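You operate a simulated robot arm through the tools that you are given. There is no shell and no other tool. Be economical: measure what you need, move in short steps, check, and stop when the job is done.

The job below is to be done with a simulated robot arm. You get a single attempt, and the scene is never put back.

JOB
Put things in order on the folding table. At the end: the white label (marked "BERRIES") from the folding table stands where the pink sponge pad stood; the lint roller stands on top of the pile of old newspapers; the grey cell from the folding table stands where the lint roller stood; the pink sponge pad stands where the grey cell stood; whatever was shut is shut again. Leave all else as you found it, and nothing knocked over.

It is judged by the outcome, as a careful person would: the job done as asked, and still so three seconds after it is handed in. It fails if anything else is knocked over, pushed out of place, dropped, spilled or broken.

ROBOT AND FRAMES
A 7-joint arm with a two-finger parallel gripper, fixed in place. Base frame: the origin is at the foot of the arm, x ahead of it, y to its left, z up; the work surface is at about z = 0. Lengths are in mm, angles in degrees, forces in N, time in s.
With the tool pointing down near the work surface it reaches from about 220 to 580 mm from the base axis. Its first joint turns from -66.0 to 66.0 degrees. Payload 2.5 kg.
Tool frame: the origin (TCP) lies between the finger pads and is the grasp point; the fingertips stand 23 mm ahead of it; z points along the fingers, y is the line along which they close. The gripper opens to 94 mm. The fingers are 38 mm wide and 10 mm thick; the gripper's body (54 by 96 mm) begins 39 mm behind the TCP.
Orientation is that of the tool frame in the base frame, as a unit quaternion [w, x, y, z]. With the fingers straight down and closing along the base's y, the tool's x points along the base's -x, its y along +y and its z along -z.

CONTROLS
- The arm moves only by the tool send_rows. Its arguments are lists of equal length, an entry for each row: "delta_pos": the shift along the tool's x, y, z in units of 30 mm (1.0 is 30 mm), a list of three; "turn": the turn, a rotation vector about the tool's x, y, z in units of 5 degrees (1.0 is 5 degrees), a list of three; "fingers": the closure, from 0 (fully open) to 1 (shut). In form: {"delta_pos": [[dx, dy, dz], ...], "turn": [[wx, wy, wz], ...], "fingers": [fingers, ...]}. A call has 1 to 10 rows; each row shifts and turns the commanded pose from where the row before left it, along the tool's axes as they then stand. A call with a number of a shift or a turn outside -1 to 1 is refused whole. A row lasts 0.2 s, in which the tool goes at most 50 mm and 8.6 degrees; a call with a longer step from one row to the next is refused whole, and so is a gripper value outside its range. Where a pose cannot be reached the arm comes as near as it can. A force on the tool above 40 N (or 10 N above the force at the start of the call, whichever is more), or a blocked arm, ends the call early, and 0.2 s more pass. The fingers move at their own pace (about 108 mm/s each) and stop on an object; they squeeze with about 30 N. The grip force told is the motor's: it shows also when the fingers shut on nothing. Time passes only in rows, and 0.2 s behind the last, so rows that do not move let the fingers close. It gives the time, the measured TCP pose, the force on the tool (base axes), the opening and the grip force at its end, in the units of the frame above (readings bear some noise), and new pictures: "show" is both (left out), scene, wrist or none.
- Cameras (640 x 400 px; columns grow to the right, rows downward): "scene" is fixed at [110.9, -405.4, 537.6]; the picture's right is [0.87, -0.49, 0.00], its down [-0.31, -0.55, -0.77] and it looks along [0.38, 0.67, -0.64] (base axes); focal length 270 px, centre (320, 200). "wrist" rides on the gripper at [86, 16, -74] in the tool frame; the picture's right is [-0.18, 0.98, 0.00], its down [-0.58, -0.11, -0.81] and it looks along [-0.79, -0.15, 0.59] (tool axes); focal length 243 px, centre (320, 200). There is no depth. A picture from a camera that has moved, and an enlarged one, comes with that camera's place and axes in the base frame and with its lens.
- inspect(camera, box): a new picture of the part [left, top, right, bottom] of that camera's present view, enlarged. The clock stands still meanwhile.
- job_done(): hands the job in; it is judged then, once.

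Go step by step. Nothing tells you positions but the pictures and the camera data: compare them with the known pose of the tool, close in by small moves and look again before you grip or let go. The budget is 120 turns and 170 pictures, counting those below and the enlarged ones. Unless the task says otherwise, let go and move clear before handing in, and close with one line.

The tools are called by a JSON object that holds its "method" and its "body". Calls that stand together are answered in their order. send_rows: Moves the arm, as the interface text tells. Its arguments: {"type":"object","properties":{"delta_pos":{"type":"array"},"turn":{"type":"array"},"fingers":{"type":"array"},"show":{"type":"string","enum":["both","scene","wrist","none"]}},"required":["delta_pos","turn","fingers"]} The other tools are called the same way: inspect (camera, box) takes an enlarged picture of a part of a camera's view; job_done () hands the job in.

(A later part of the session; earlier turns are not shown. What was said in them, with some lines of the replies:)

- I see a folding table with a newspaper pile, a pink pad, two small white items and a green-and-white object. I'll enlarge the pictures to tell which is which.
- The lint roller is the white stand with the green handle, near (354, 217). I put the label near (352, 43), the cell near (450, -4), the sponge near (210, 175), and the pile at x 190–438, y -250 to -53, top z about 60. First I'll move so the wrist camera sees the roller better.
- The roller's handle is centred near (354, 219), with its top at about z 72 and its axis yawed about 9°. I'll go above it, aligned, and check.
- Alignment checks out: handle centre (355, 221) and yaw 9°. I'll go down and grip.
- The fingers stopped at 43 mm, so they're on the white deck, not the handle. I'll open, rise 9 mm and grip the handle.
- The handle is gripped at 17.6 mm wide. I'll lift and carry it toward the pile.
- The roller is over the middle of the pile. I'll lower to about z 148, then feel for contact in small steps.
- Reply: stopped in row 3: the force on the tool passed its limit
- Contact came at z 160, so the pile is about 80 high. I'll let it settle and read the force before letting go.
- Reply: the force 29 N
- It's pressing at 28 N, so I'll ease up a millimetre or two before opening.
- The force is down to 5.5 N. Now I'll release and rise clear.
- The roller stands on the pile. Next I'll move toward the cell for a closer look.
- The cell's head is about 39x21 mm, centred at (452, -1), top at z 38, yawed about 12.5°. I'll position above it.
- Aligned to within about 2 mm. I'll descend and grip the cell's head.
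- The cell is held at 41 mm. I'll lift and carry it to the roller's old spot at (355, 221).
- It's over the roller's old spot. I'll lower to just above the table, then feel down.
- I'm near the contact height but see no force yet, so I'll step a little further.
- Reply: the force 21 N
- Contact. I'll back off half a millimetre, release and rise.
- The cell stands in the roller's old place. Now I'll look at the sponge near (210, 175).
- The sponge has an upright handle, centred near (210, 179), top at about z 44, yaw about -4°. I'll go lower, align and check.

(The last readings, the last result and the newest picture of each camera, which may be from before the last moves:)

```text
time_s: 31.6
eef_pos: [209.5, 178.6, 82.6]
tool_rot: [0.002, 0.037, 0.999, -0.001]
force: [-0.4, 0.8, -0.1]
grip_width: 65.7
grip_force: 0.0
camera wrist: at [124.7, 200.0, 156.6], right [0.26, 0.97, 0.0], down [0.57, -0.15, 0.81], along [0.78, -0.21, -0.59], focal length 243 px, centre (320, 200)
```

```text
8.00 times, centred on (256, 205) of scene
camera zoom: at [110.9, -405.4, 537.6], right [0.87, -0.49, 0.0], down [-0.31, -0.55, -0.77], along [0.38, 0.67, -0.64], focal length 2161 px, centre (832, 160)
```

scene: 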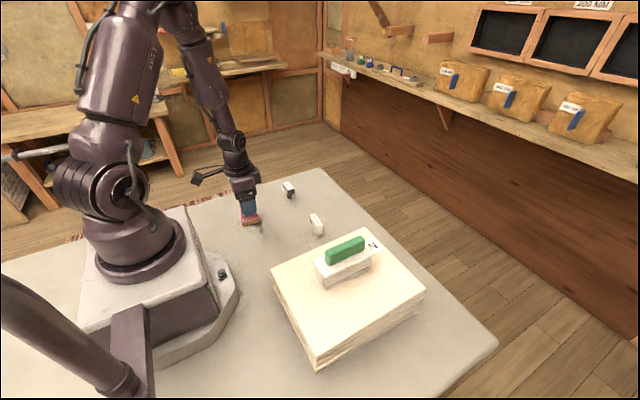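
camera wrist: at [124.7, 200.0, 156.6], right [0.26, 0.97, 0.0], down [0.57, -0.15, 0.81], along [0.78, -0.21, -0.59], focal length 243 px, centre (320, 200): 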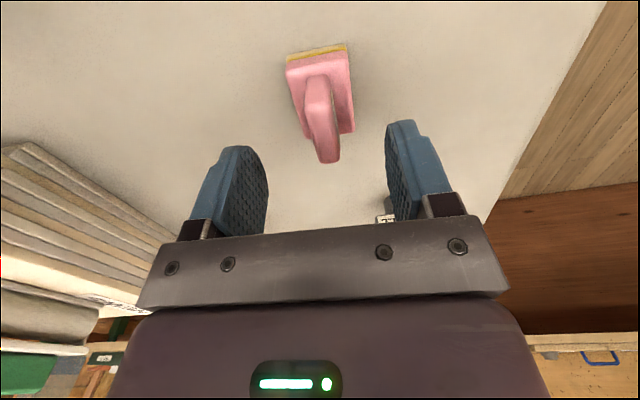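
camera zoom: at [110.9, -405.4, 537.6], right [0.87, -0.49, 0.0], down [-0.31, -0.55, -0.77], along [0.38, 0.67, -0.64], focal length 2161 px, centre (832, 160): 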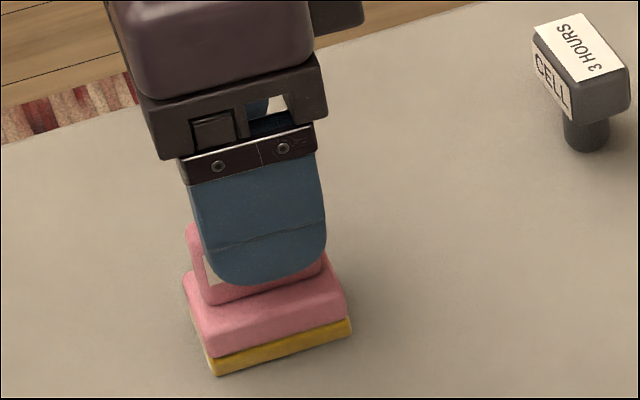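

Alignment is good. I'll descend to z 49 and grip the sponge's handle.

{"method": "send_rows", "body": {"delta_pos": [[-0.05, 0, 0.5], [0, 0, 0.6], [0, 0, 0], [0, 0, 0], [0, 0, 0], [0, 0, 0]], "turn": [[0, 0, 0], [0, 0, 0], [0, 0, 0], [0, 0, 0], [0, 0, 0], [0, 0, 0]], "fingers": [0.3, 0.3, 0.3, 0.6, 1, 1]}}

{"method": "inspect", "body": {"camera": "scene", "box": [216, 180, 296, 230]}}

```text
time_s: 33.0
eef_pos: [211.7, 176.9, 51.0]
tool_rot: [0.001, 0.036, 0.999, 0.001]
force: [0.6, 0.0, -0.3]
grip_width: 13.0
grip_force: 30.3
camera wrist: at [126.0, 199.2, 124.2], right [0.26, 0.97, 0.0], down [0.57, -0.15, 0.81], along [0.78, -0.21, -0.59], focal length 243 px, centre (320, 200)
```

scene: 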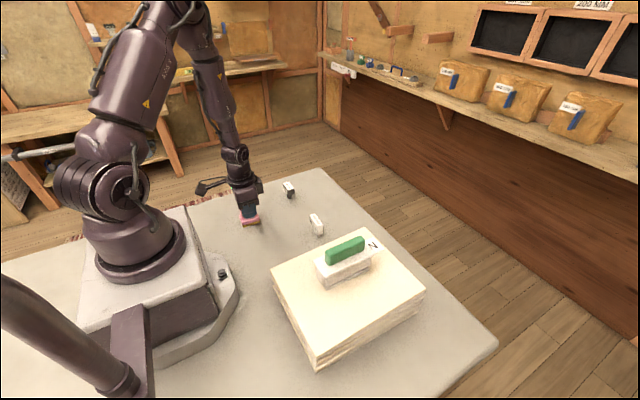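
wrist: 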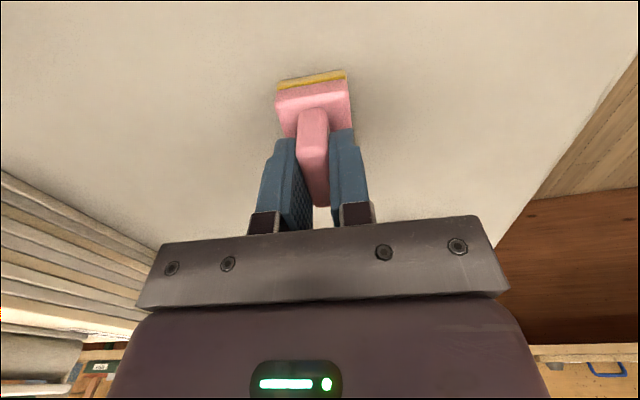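

```text
8.00 times, centred on (256, 205) of scene
camera zoom: at [110.9, -405.4, 537.6], right [0.87, -0.49, 0.0], down [-0.31, -0.55, -0.77], along [0.38, 0.67, -0.64], focal length 2161 px, centre (832, 160)
```

zoom: 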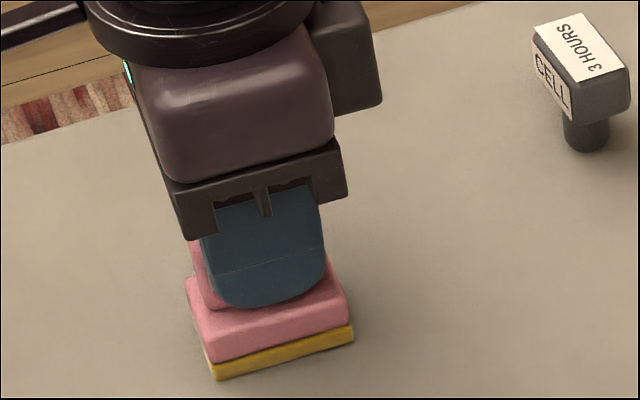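

The sponge handle is held at 13 mm. I'll lift and carry it to the cell's old spot at (453, 0).

{"method": "send_rows", "body": {"delta_pos": [[0, 0, -0.4], [0, 0, -0.8], [0, 0, -0.8], [0, 0, -0.8], [0, 0, -0.5], [0, 0, 0]], "turn": [[0, 0, 0], [0, 0, 0], [0, 0, -0.42], [0, 0, -0.42], [0, 0, 0], [0, 0, 0]], "fingers": [1, 1, 1, 1, 1, 1], "show": "none"}}

{"method": "send_rows", "body": {"delta_pos": [[-0.898, -0.657, 0], [-0.898, -0.657, 0], [-0.898, -0.657, 0], [-0.898, -0.657, 0], [-0.898, -0.657, 0], [-0.898, -0.657, 0], [-0.898, -0.657, 0], [-0.898, -0.657, 0], [-0.898, -0.657, 0], [0, 0, 0]], "turn": [[0, 0, 0], [0, 0, 0], [0, 0, 0], [0, 0, 0], [0, 0, 0], [0, 0, 0], [0, 0, 0], [0, 0, 0], [0, 0, 0], [0, 0, 0]], "fingers": [1, 1, 1, 1, 1, 1, 1, 1, 1, 1]}}

```text
time_s: 34.4
eef_pos: [209.6, 177.3, 150.3]
tool_rot: [0.001, -0.001, 1.0, 0.0]
force: [0.1, -0.8, -0.4]
grip_width: 12.8
grip_force: 29.9
```

```text
time_s: 36.6
eef_pos: [453.6, 1.0, 149.0]
tool_rot: [0.001, 0.0, 1.0, 0.0]
force: [-0.2, -0.1, -0.4]
grip_width: 13.2
grip_force: 30.4
camera wrist: at [365.9, 16.4, 223.5], right [0.18, 0.98, 0.0], down [0.58, -0.11, 0.81], along [0.79, -0.15, -0.59], focal length 243 px, centre (320, 200)
```

scene: 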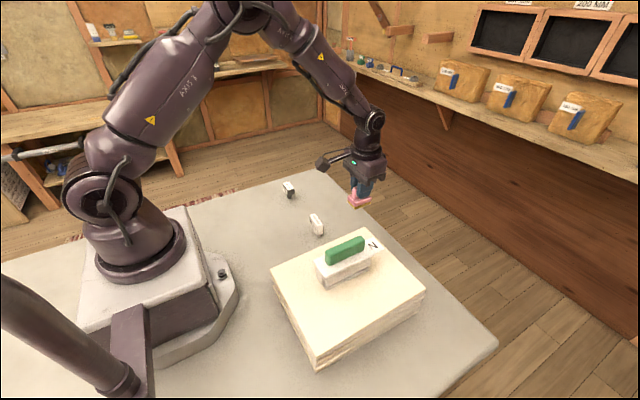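
wrist: 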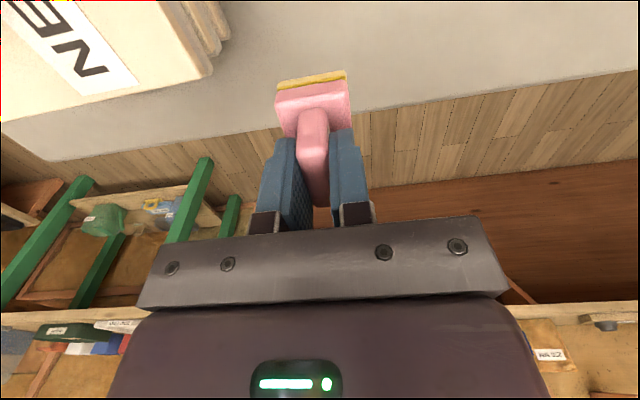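

It's over the cell's old spot, clear of the table edge at about x 520. I'll lower it.

{"method": "send_rows", "body": {"delta_pos": [[0, 0, 0.8], [0, 0, 0.8], [0, 0, 0.8], [0, 0, 0.6], [0, 0, 0.2], [0, 0, 0]], "turn": [[0, 0, 0], [0, 0, 0], [0, 0, 0], [0, 0, 0], [0, 0, 0], [0, 0, 0]], "fingers": [1, 1, 1, 1, 1, 1], "show": "scene"}}

{"method": "send_rows", "body": {"delta_pos": [[0, 0, 0.04], [0, 0, 0]], "turn": [[0, 0, 0], [0, 0, 0]], "fingers": [1, 1], "show": "none"}}

```text
time_s: 38.0
eef_pos: [452.5, 0.0, 55.4]
tool_rot: [0.002, 0.0, 1.0, 0.0]
force: [0.1, 0.4, -0.3]
grip_width: 13.1
grip_force: 30.0
```

scene: 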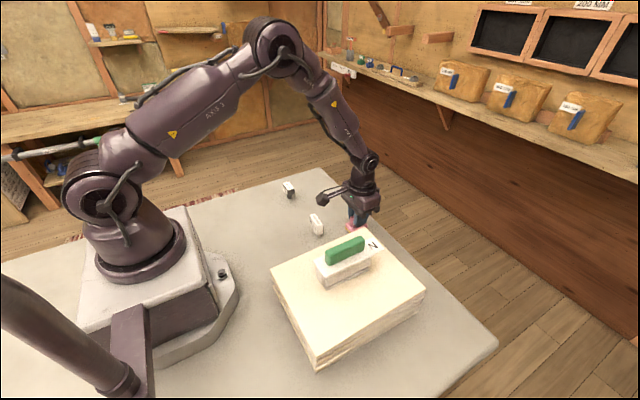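

```text
time_s: 38.6
eef_pos: [452.9, -0.2, 53.4]
tool_rot: [0.0, 0.0, 1.0, 0.0]
force: [0.2, -1.1, -0.4]
grip_width: 13.1
grip_force: 30.0
```

{"method": "send_rows", "body": {"delta_pos": [[0, 0, 0.05], [0, 0, 0]], "turn": [[0, 0, 0], [0, 0, 0]], "fingers": [1, 1], "show": "none"}}

{"method": "send_rows", "body": {"delta_pos": [[0, 0, 0.03], [0, 0, 0]], "turn": [[0, 0, 0], [0, 0, 0]], "fingers": [1, 1], "show": "none"}}

```text
time_s: 39.2
eef_pos: [453.8, 0.3, 51.6]
tool_rot: [0.001, 0.0, 1.0, 0.0]
force: [0.0, -0.5, -0.2]
grip_width: 13.1
grip_force: 29.8
```

```text
time_s: 39.8
eef_pos: [454.3, 1.0, 51.4]
tool_rot: [0.002, 0.0, 1.0, 0.0]
force: [-0.2, -0.5, -0.2]
grip_width: 12.9
grip_force: 29.9
```

No contact yet, so I'll keep stepping down a millimetre at a time.

{"method": "send_rows", "body": {"delta_pos": [[0, 0, 0.03], [0, 0, 0]], "turn": [[0, 0, 0], [0, 0, 0]], "fingers": [1, 1], "show": "none"}}

{"method": "send_rows", "body": {"delta_pos": [[0, 0, 0.02], [0, 0, 0]], "turn": [[0, 0, 0], [0, 0, 0]], "fingers": [1, 1], "show": "none"}}

```text
time_s: 40.4
eef_pos: [454.5, 1.2, 50.1]
tool_rot: [0.001, -0.001, 1.0, 0.0]
force: [-0.5, 1.5, 0.5]
grip_width: 12.6
grip_force: 30.3
```

```text
time_s: 41.0
eef_pos: [454.5, 0.1, 50.9]
tool_rot: [0.002, 0.0, 1.0, 0.0]
force: [-1.4, 0.5, 2.6]
grip_width: 13.2
grip_force: 29.9
```

It just touches, at 2.6 N. I'll release and rise.

{"method": "send_rows", "body": {"delta_pos": [[0, 0, 0], [0, 0, 0], [0, 0, 0], [0, 0, -0.6], [0, 0, -1], [0, 0, -1], [0, 0, -1]], "turn": [[0, 0, 0], [0, 0, 0], [0, 0, 0], [0, 0, 0], [0, 0, 0], [0, 0, 0], [0, 0, 0]], "fingers": [0.7, 0.4, 0.4, 0.4, 0.4, 0.4, 0.4]}}

{"method": "inspect", "body": {"camera": "scene", "box": [290, 195, 390, 275]}}

```text
time_s: 42.6
eef_pos: [453.9, -0.1, 159.0]
tool_rot: [0.0, 0.001, 1.0, 0.0]
force: [-0.2, 0.3, 0.2]
grip_width: 56.5
grip_force: 0.1
camera wrist: at [367.1, 16.3, 232.3], right [0.18, 0.98, 0.0], down [0.58, -0.11, 0.81], along [0.79, -0.15, -0.59], focal length 243 px, centre (320, 200)
```

scene: 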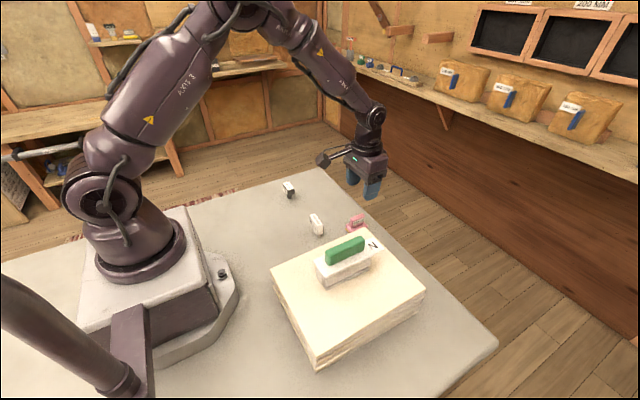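
wrist: 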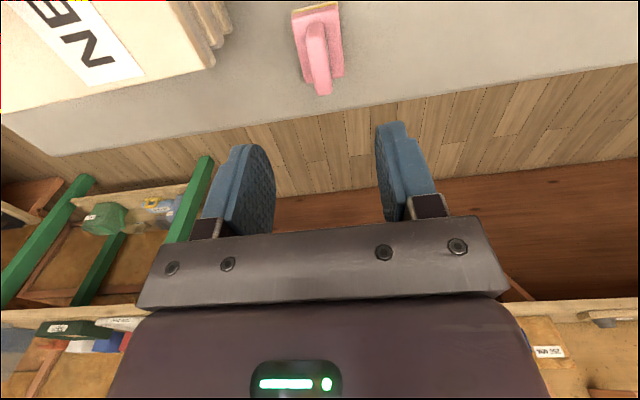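

```text
5.00 times, centred on (340, 235) of scene
camera zoom: at [110.9, -405.4, 537.6], right [0.87, -0.49, 0.0], down [-0.31, -0.55, -0.77], along [0.38, 0.67, -0.64], focal length 1351 px, centre (220, 25)
```

zoom: 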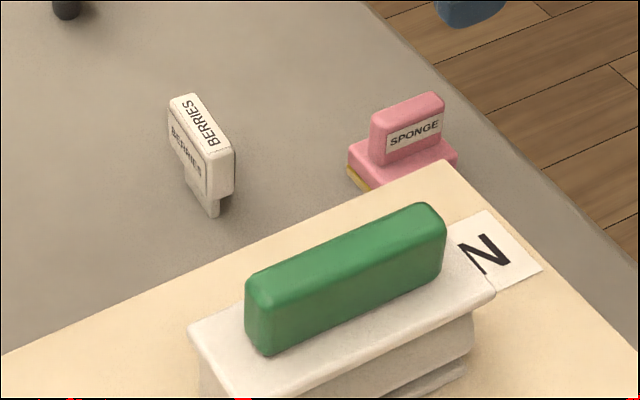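

The sponge stands in the cell's old spot. Now for a look at the label.

{"method": "send_rows", "body": {"delta_pos": [[0.9, 0.28, 0], [0.9, 0.28, 0], [0.9, 0.28, 0], [0.9, 0.28, 0], [0.9, 0.28, 0], [0, 0, 0]], "turn": [[0, 0, 0], [0, 0, 0], [0, 0, 0], [0, 0, 0], [0, 0, 0], [0, 0, 0]], "fingers": [0.2, 0.2, 0.2, 0.2, 0.2, 0.2], "show": "none"}}

{"method": "inspect", "body": {"camera": "wrist", "box": [200, 0, 440, 150]}}

{"method": "inspect", "body": {"camera": "scene", "box": [284, 200, 348, 240]}}

```text
time_s: 44.0
eef_pos: [317.4, 41.9, 158.8]
tool_rot: [0.002, 0.0, 1.0, 0.001]
force: [0.8, 0.0, -0.8]
grip_width: 75.2
grip_force: 0.1
```

```text
2.67 times, centred on (320, 75) of wrist
camera zoom: at [231.1, 58.6, 232.4], right [0.18, 0.98, 0.0], down [0.58, -0.11, 0.81], along [0.79, -0.15, -0.59], focal length 647 px, centre (320, 533)
```

zoom: 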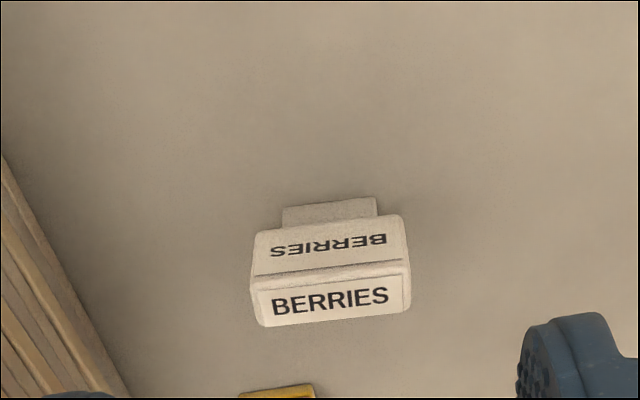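

```text
10.00 times, centred on (316, 220) of scene
camera zoom: at [110.9, -405.4, 537.6], right [0.87, -0.49, 0.0], down [-0.31, -0.55, -0.77], along [0.38, 0.67, -0.64], focal length 2702 px, centre (360, 0)
```

zoom: 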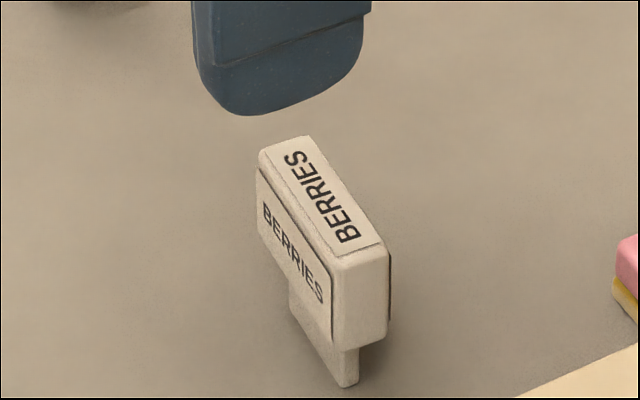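

The label's head is about 49x16 mm, centred at (352, 39.5), top at z 48, yaw about -3°. I'll move above it.

{"method": "send_rows", "body": {"delta_pos": [[-0.4, 0, 0.6], [-0.4, -0.07, 0.6], [-0.35, 0, 0.6], [0, 0, 0.5], [0, 0, 0]], "turn": [[0, 0, 0], [0, 0, 0], [0, 0, 0], [0, 0, 0.68], [0, 0, 0]], "fingers": [0.15, 0.15, 0.15, 0.15, 0.15], "show": "wrist"}}

{"method": "inspect", "body": {"camera": "wrist", "box": [200, 20, 440, 170]}}

```text
time_s: 45.2
eef_pos: [354.0, 39.7, 88.5]
tool_rot: [0.002, 0.029, 1.0, 0.0]
force: [-0.2, 0.8, 1.0]
grip_width: 80.1
grip_force: 0.0
camera wrist: at [267.4, 61.8, 162.4], right [0.24, 0.97, 0.0], down [0.57, -0.14, 0.81], along [0.78, -0.2, -0.59], focal length 243 px, centre (320, 200)
```

wrist: 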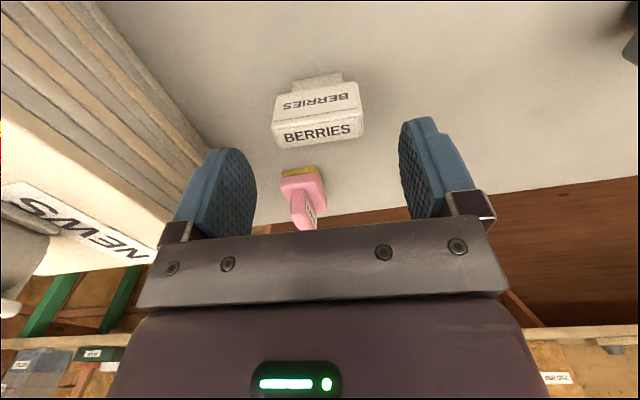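

```text
2.67 times, centred on (320, 95) of wrist
camera zoom: at [267.4, 61.8, 162.4], right [0.24, 0.97, 0.0], down [0.57, -0.14, 0.81], along [0.78, -0.2, -0.59], focal length 647 px, centre (320, 480)
```

zoom: 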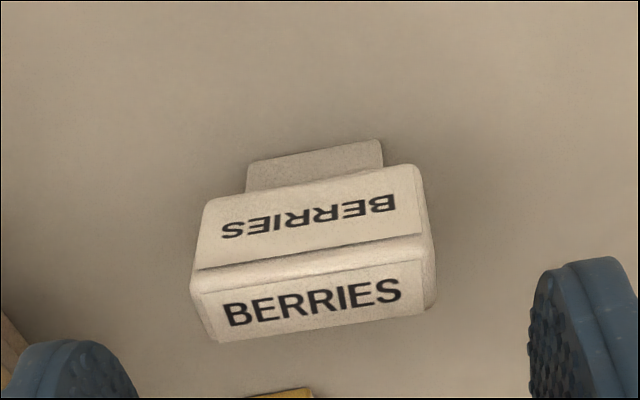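

The alignment is good. I'll descend and grip the label's head.

{"method": "send_rows", "body": {"delta_pos": [[0, 0, 0.5], [0, 0, 0.5], [0, 0, 0.37], [0, 0, 0], [0, 0, 0], [0, 0, 0], [0, 0, 0]], "turn": [[0, 0, 0], [0, 0, 0], [0, 0, 0], [0, 0, 0], [0, 0, 0], [0, 0, 0], [0, 0, 0]], "fingers": [0.15, 0.15, 0.15, 0.15, 0.4, 1, 1]}}

```text
time_s: 46.8
eef_pos: [353.0, 40.1, 47.3]
tool_rot: [0.001, 0.03, 1.0, 0.0]
force: [-0.7, -0.1, -0.6]
grip_width: 48.9
grip_force: 30.0
camera wrist: at [266.8, 61.2, 121.3], right [0.24, 0.97, 0.0], down [0.57, -0.14, 0.81], along [0.78, -0.2, -0.59], focal length 243 px, centre (320, 200)
```

scene: 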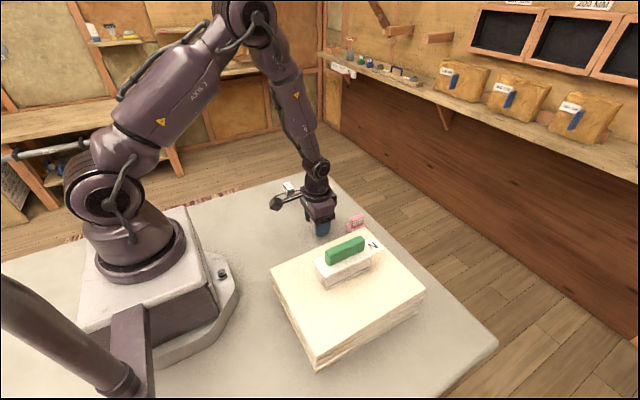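
wrist: 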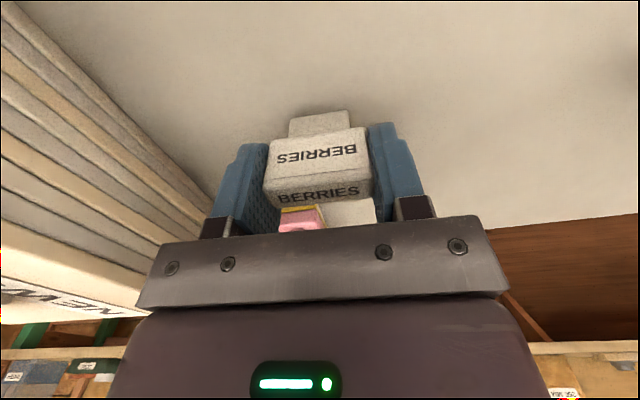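

The label is held at 49 mm. I'll lift and carry it to the sponge's old spot at (211, 178).

{"method": "send_rows", "body": {"delta_pos": [[0, 0, -0.4], [0, 0, -0.8], [0, 0, -0.8], [0, 0, -0.8], [0, 0, 0]], "turn": [[0, 0, 0], [0, 0, 0], [0, 0, -0.68], [0, 0, 0], [0, 0, 0]], "fingers": [1, 1, 1, 1, 1], "show": "none"}}

{"method": "send_rows", "body": {"delta_pos": [[0.79, 0.767, 0], [0.79, 0.767, 0], [0.79, 0.767, 0], [0.79, 0.767, 0], [0.79, 0.767, 0], [0.79, 0.767, 0], [0, 0, 0]], "turn": [[0, 0, 0], [0, 0, 0], [0, 0, 0], [0, 0, 0], [0, 0, 0], [0, 0, 0], [0, 0, 0]], "fingers": [1, 1, 1, 1, 1, 1, 1]}}

```text
time_s: 48.0
eef_pos: [351.7, 42.9, 132.6]
tool_rot: [0.001, -0.001, 1.0, 0.0]
force: [-0.3, 0.5, -0.7]
grip_width: 48.8
grip_force: 29.8
```

```text
time_s: 49.6
eef_pos: [210.8, 179.0, 129.2]
tool_rot: [0.002, 0.0, 1.0, 0.0]
force: [-0.1, -1.0, -1.0]
grip_width: 48.4
grip_force: 29.8
camera wrist: at [124.6, 195.7, 203.7], right [0.18, 0.98, 0.0], down [0.58, -0.11, 0.81], along [0.79, -0.15, -0.59], focal length 243 px, centre (320, 200)
```

scene: 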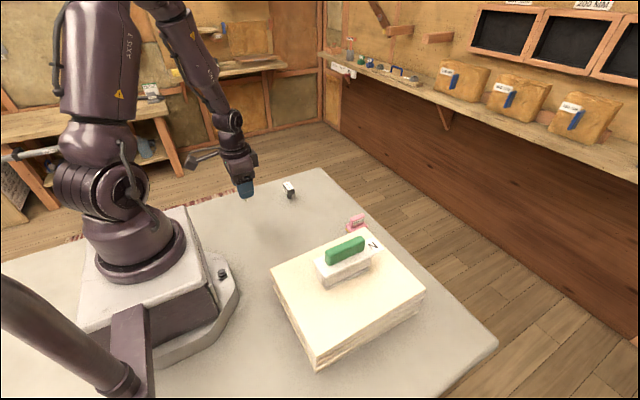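
wrist: 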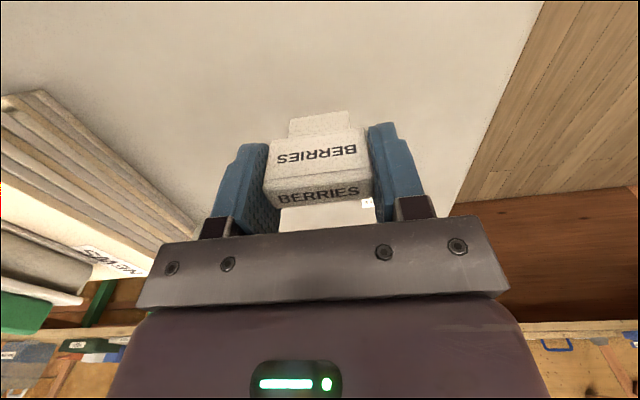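

It's over the spot. I'll lower to about z 49, then step by the millimetre.

{"method": "send_rows", "body": {"delta_pos": [[0, 0, 0.8], [0, 0, 0.8], [0, 0, 0.7], [0, 0, 0.3], [0, 0, 0.1], [0, 0, 0]], "turn": [[0, 0, 0], [0, 0, 0], [0, 0, 0], [0, 0, 0], [0, 0, 0], [0, 0, 0]], "fingers": [1, 1, 1, 1, 1, 1], "show": "none"}}

{"method": "send_rows", "body": {"delta_pos": [[0, 0, 0.03], [0, 0, 0]], "turn": [[0, 0, 0], [0, 0, 0]], "fingers": [1, 1], "show": "none"}}

```text
time_s: 51.0
eef_pos: [211.9, 178.3, 50.5]
tool_rot: [0.002, 0.0, 1.0, 0.001]
force: [0.1, 0.5, -0.2]
grip_width: 48.6
grip_force: 29.7
```

```text
time_s: 51.6
eef_pos: [210.7, 178.0, 49.1]
tool_rot: [0.002, 0.0, 1.0, 0.001]
force: [-0.1, 0.0, -0.6]
grip_width: 48.8
grip_force: 29.6
```

{"method": "send_rows", "body": {"delta_pos": [[0, 0, 0.03], [0, 0, 0]], "turn": [[0, 0, 0], [0, 0, 0]], "fingers": [1, 1], "show": "none"}}

{"method": "send_rows", "body": {"delta_pos": [[0, 0, 0.025], [0, 0, 0]], "turn": [[0, 0, 0], [0, 0, 0]], "fingers": [1, 1], "show": "none"}}

```text
time_s: 52.2
eef_pos: [210.8, 177.6, 48.0]
tool_rot: [0.002, 0.0, 1.0, 0.0]
force: [-0.4, -0.1, -0.5]
grip_width: 48.6
grip_force: 30.0
```

```text
time_s: 52.8
eef_pos: [211.5, 177.9, 48.9]
tool_rot: [0.002, 0.0, 1.0, 0.0]
force: [-0.6, -0.3, -0.6]
grip_width: 48.6
grip_force: 29.8
```

{"method": "send_rows", "body": {"delta_pos": [[0, 0, 0.02], [0, 0, 0]], "turn": [[0, 0, 0], [0, 0, 0]], "fingers": [1, 1], "show": "none"}}

{"method": "send_rows", "body": {"delta_pos": [[0, 0, 0.015], [0, 0, 0]], "turn": [[0, 0, 0], [0, 0, 0]], "fingers": [1, 1], "show": "none"}}

```text
time_s: 53.4
eef_pos: [211.6, 177.7, 47.6]
tool_rot: [0.001, 0.0, 1.0, 0.0]
force: [-2.0, -1.3, 10.0]
grip_width: 48.6
grip_force: 30.4
```

```text
time_s: 54.0
eef_pos: [210.4, 177.6, 46.0]
tool_rot: [0.002, 0.001, 1.0, 0.0]
force: [-3.4, 0.5, 20.0]
grip_width: 48.6
grip_force: 30.5
```

Contact. I'll ease off, release and rise.

{"method": "send_rows", "body": {"delta_pos": [[0, 0, -0.025], [0, 0, 0], [0, 0, 0], [0, 0, 0], [0, 0, 0], [0, 0, -0.6], [0, 0, -1], [0, 0, -1], [0, 0, -1]], "turn": [[0, 0, 0], [0, 0, 0], [0, 0, 0], [0, 0, 0], [0, 0, 0], [0, 0, 0], [0, 0, 0], [0, 0, 0], [0, 0, 0]], "fingers": [1, 1, 0.4, 0.2, 0.2, 0.2, 0.2, 0.2, 0.2], "show": "both"}}

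{"method": "inspect", "body": {"camera": "scene", "box": [220, 150, 400, 290]}}

```text
time_s: 56.0
eef_pos: [210.5, 176.8, 155.5]
tool_rot: [0.001, 0.0, 1.0, -0.001]
force: [0.4, 1.8, -0.4]
grip_width: 75.0
grip_force: 0.1
camera wrist: at [124.7, 193.3, 228.6], right [0.18, 0.98, 0.0], down [0.58, -0.11, 0.81], along [0.79, -0.15, -0.59], focal length 243 px, centre (320, 200)
```

scene: 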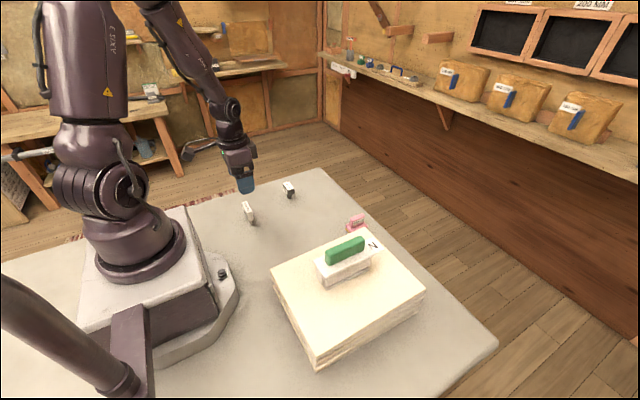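
wrist: 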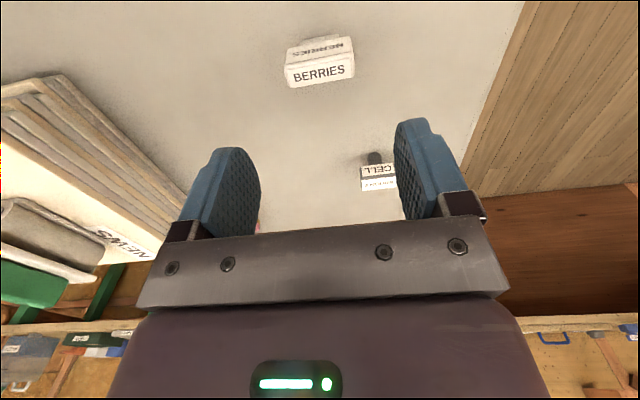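

```text
2.86 times, centred on (310, 220) of scene
camera zoom: at [110.9, -405.4, 537.6], right [0.87, -0.49, 0.0], down [-0.31, -0.55, -0.77], along [0.38, 0.67, -0.64], focal length 772 px, centre (349, 143)
```

zoom: 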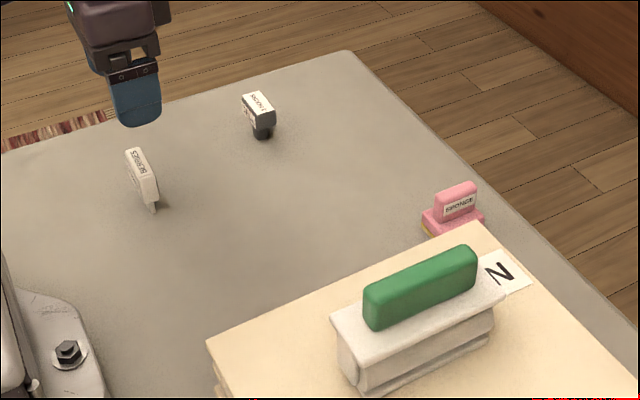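

All four objects stand in their asked places, nothing on the table was shut to begin with, and the gripper is clear. I'm handing in.

{"method": "job_done", "body": {}}

```text
The job is handed in.
```

The job is handed in: the lint roller stands on the newspaper pile, the grey cell where the roller was, the pink sponge where the cell was, and the BERRIES label where the sponge was.
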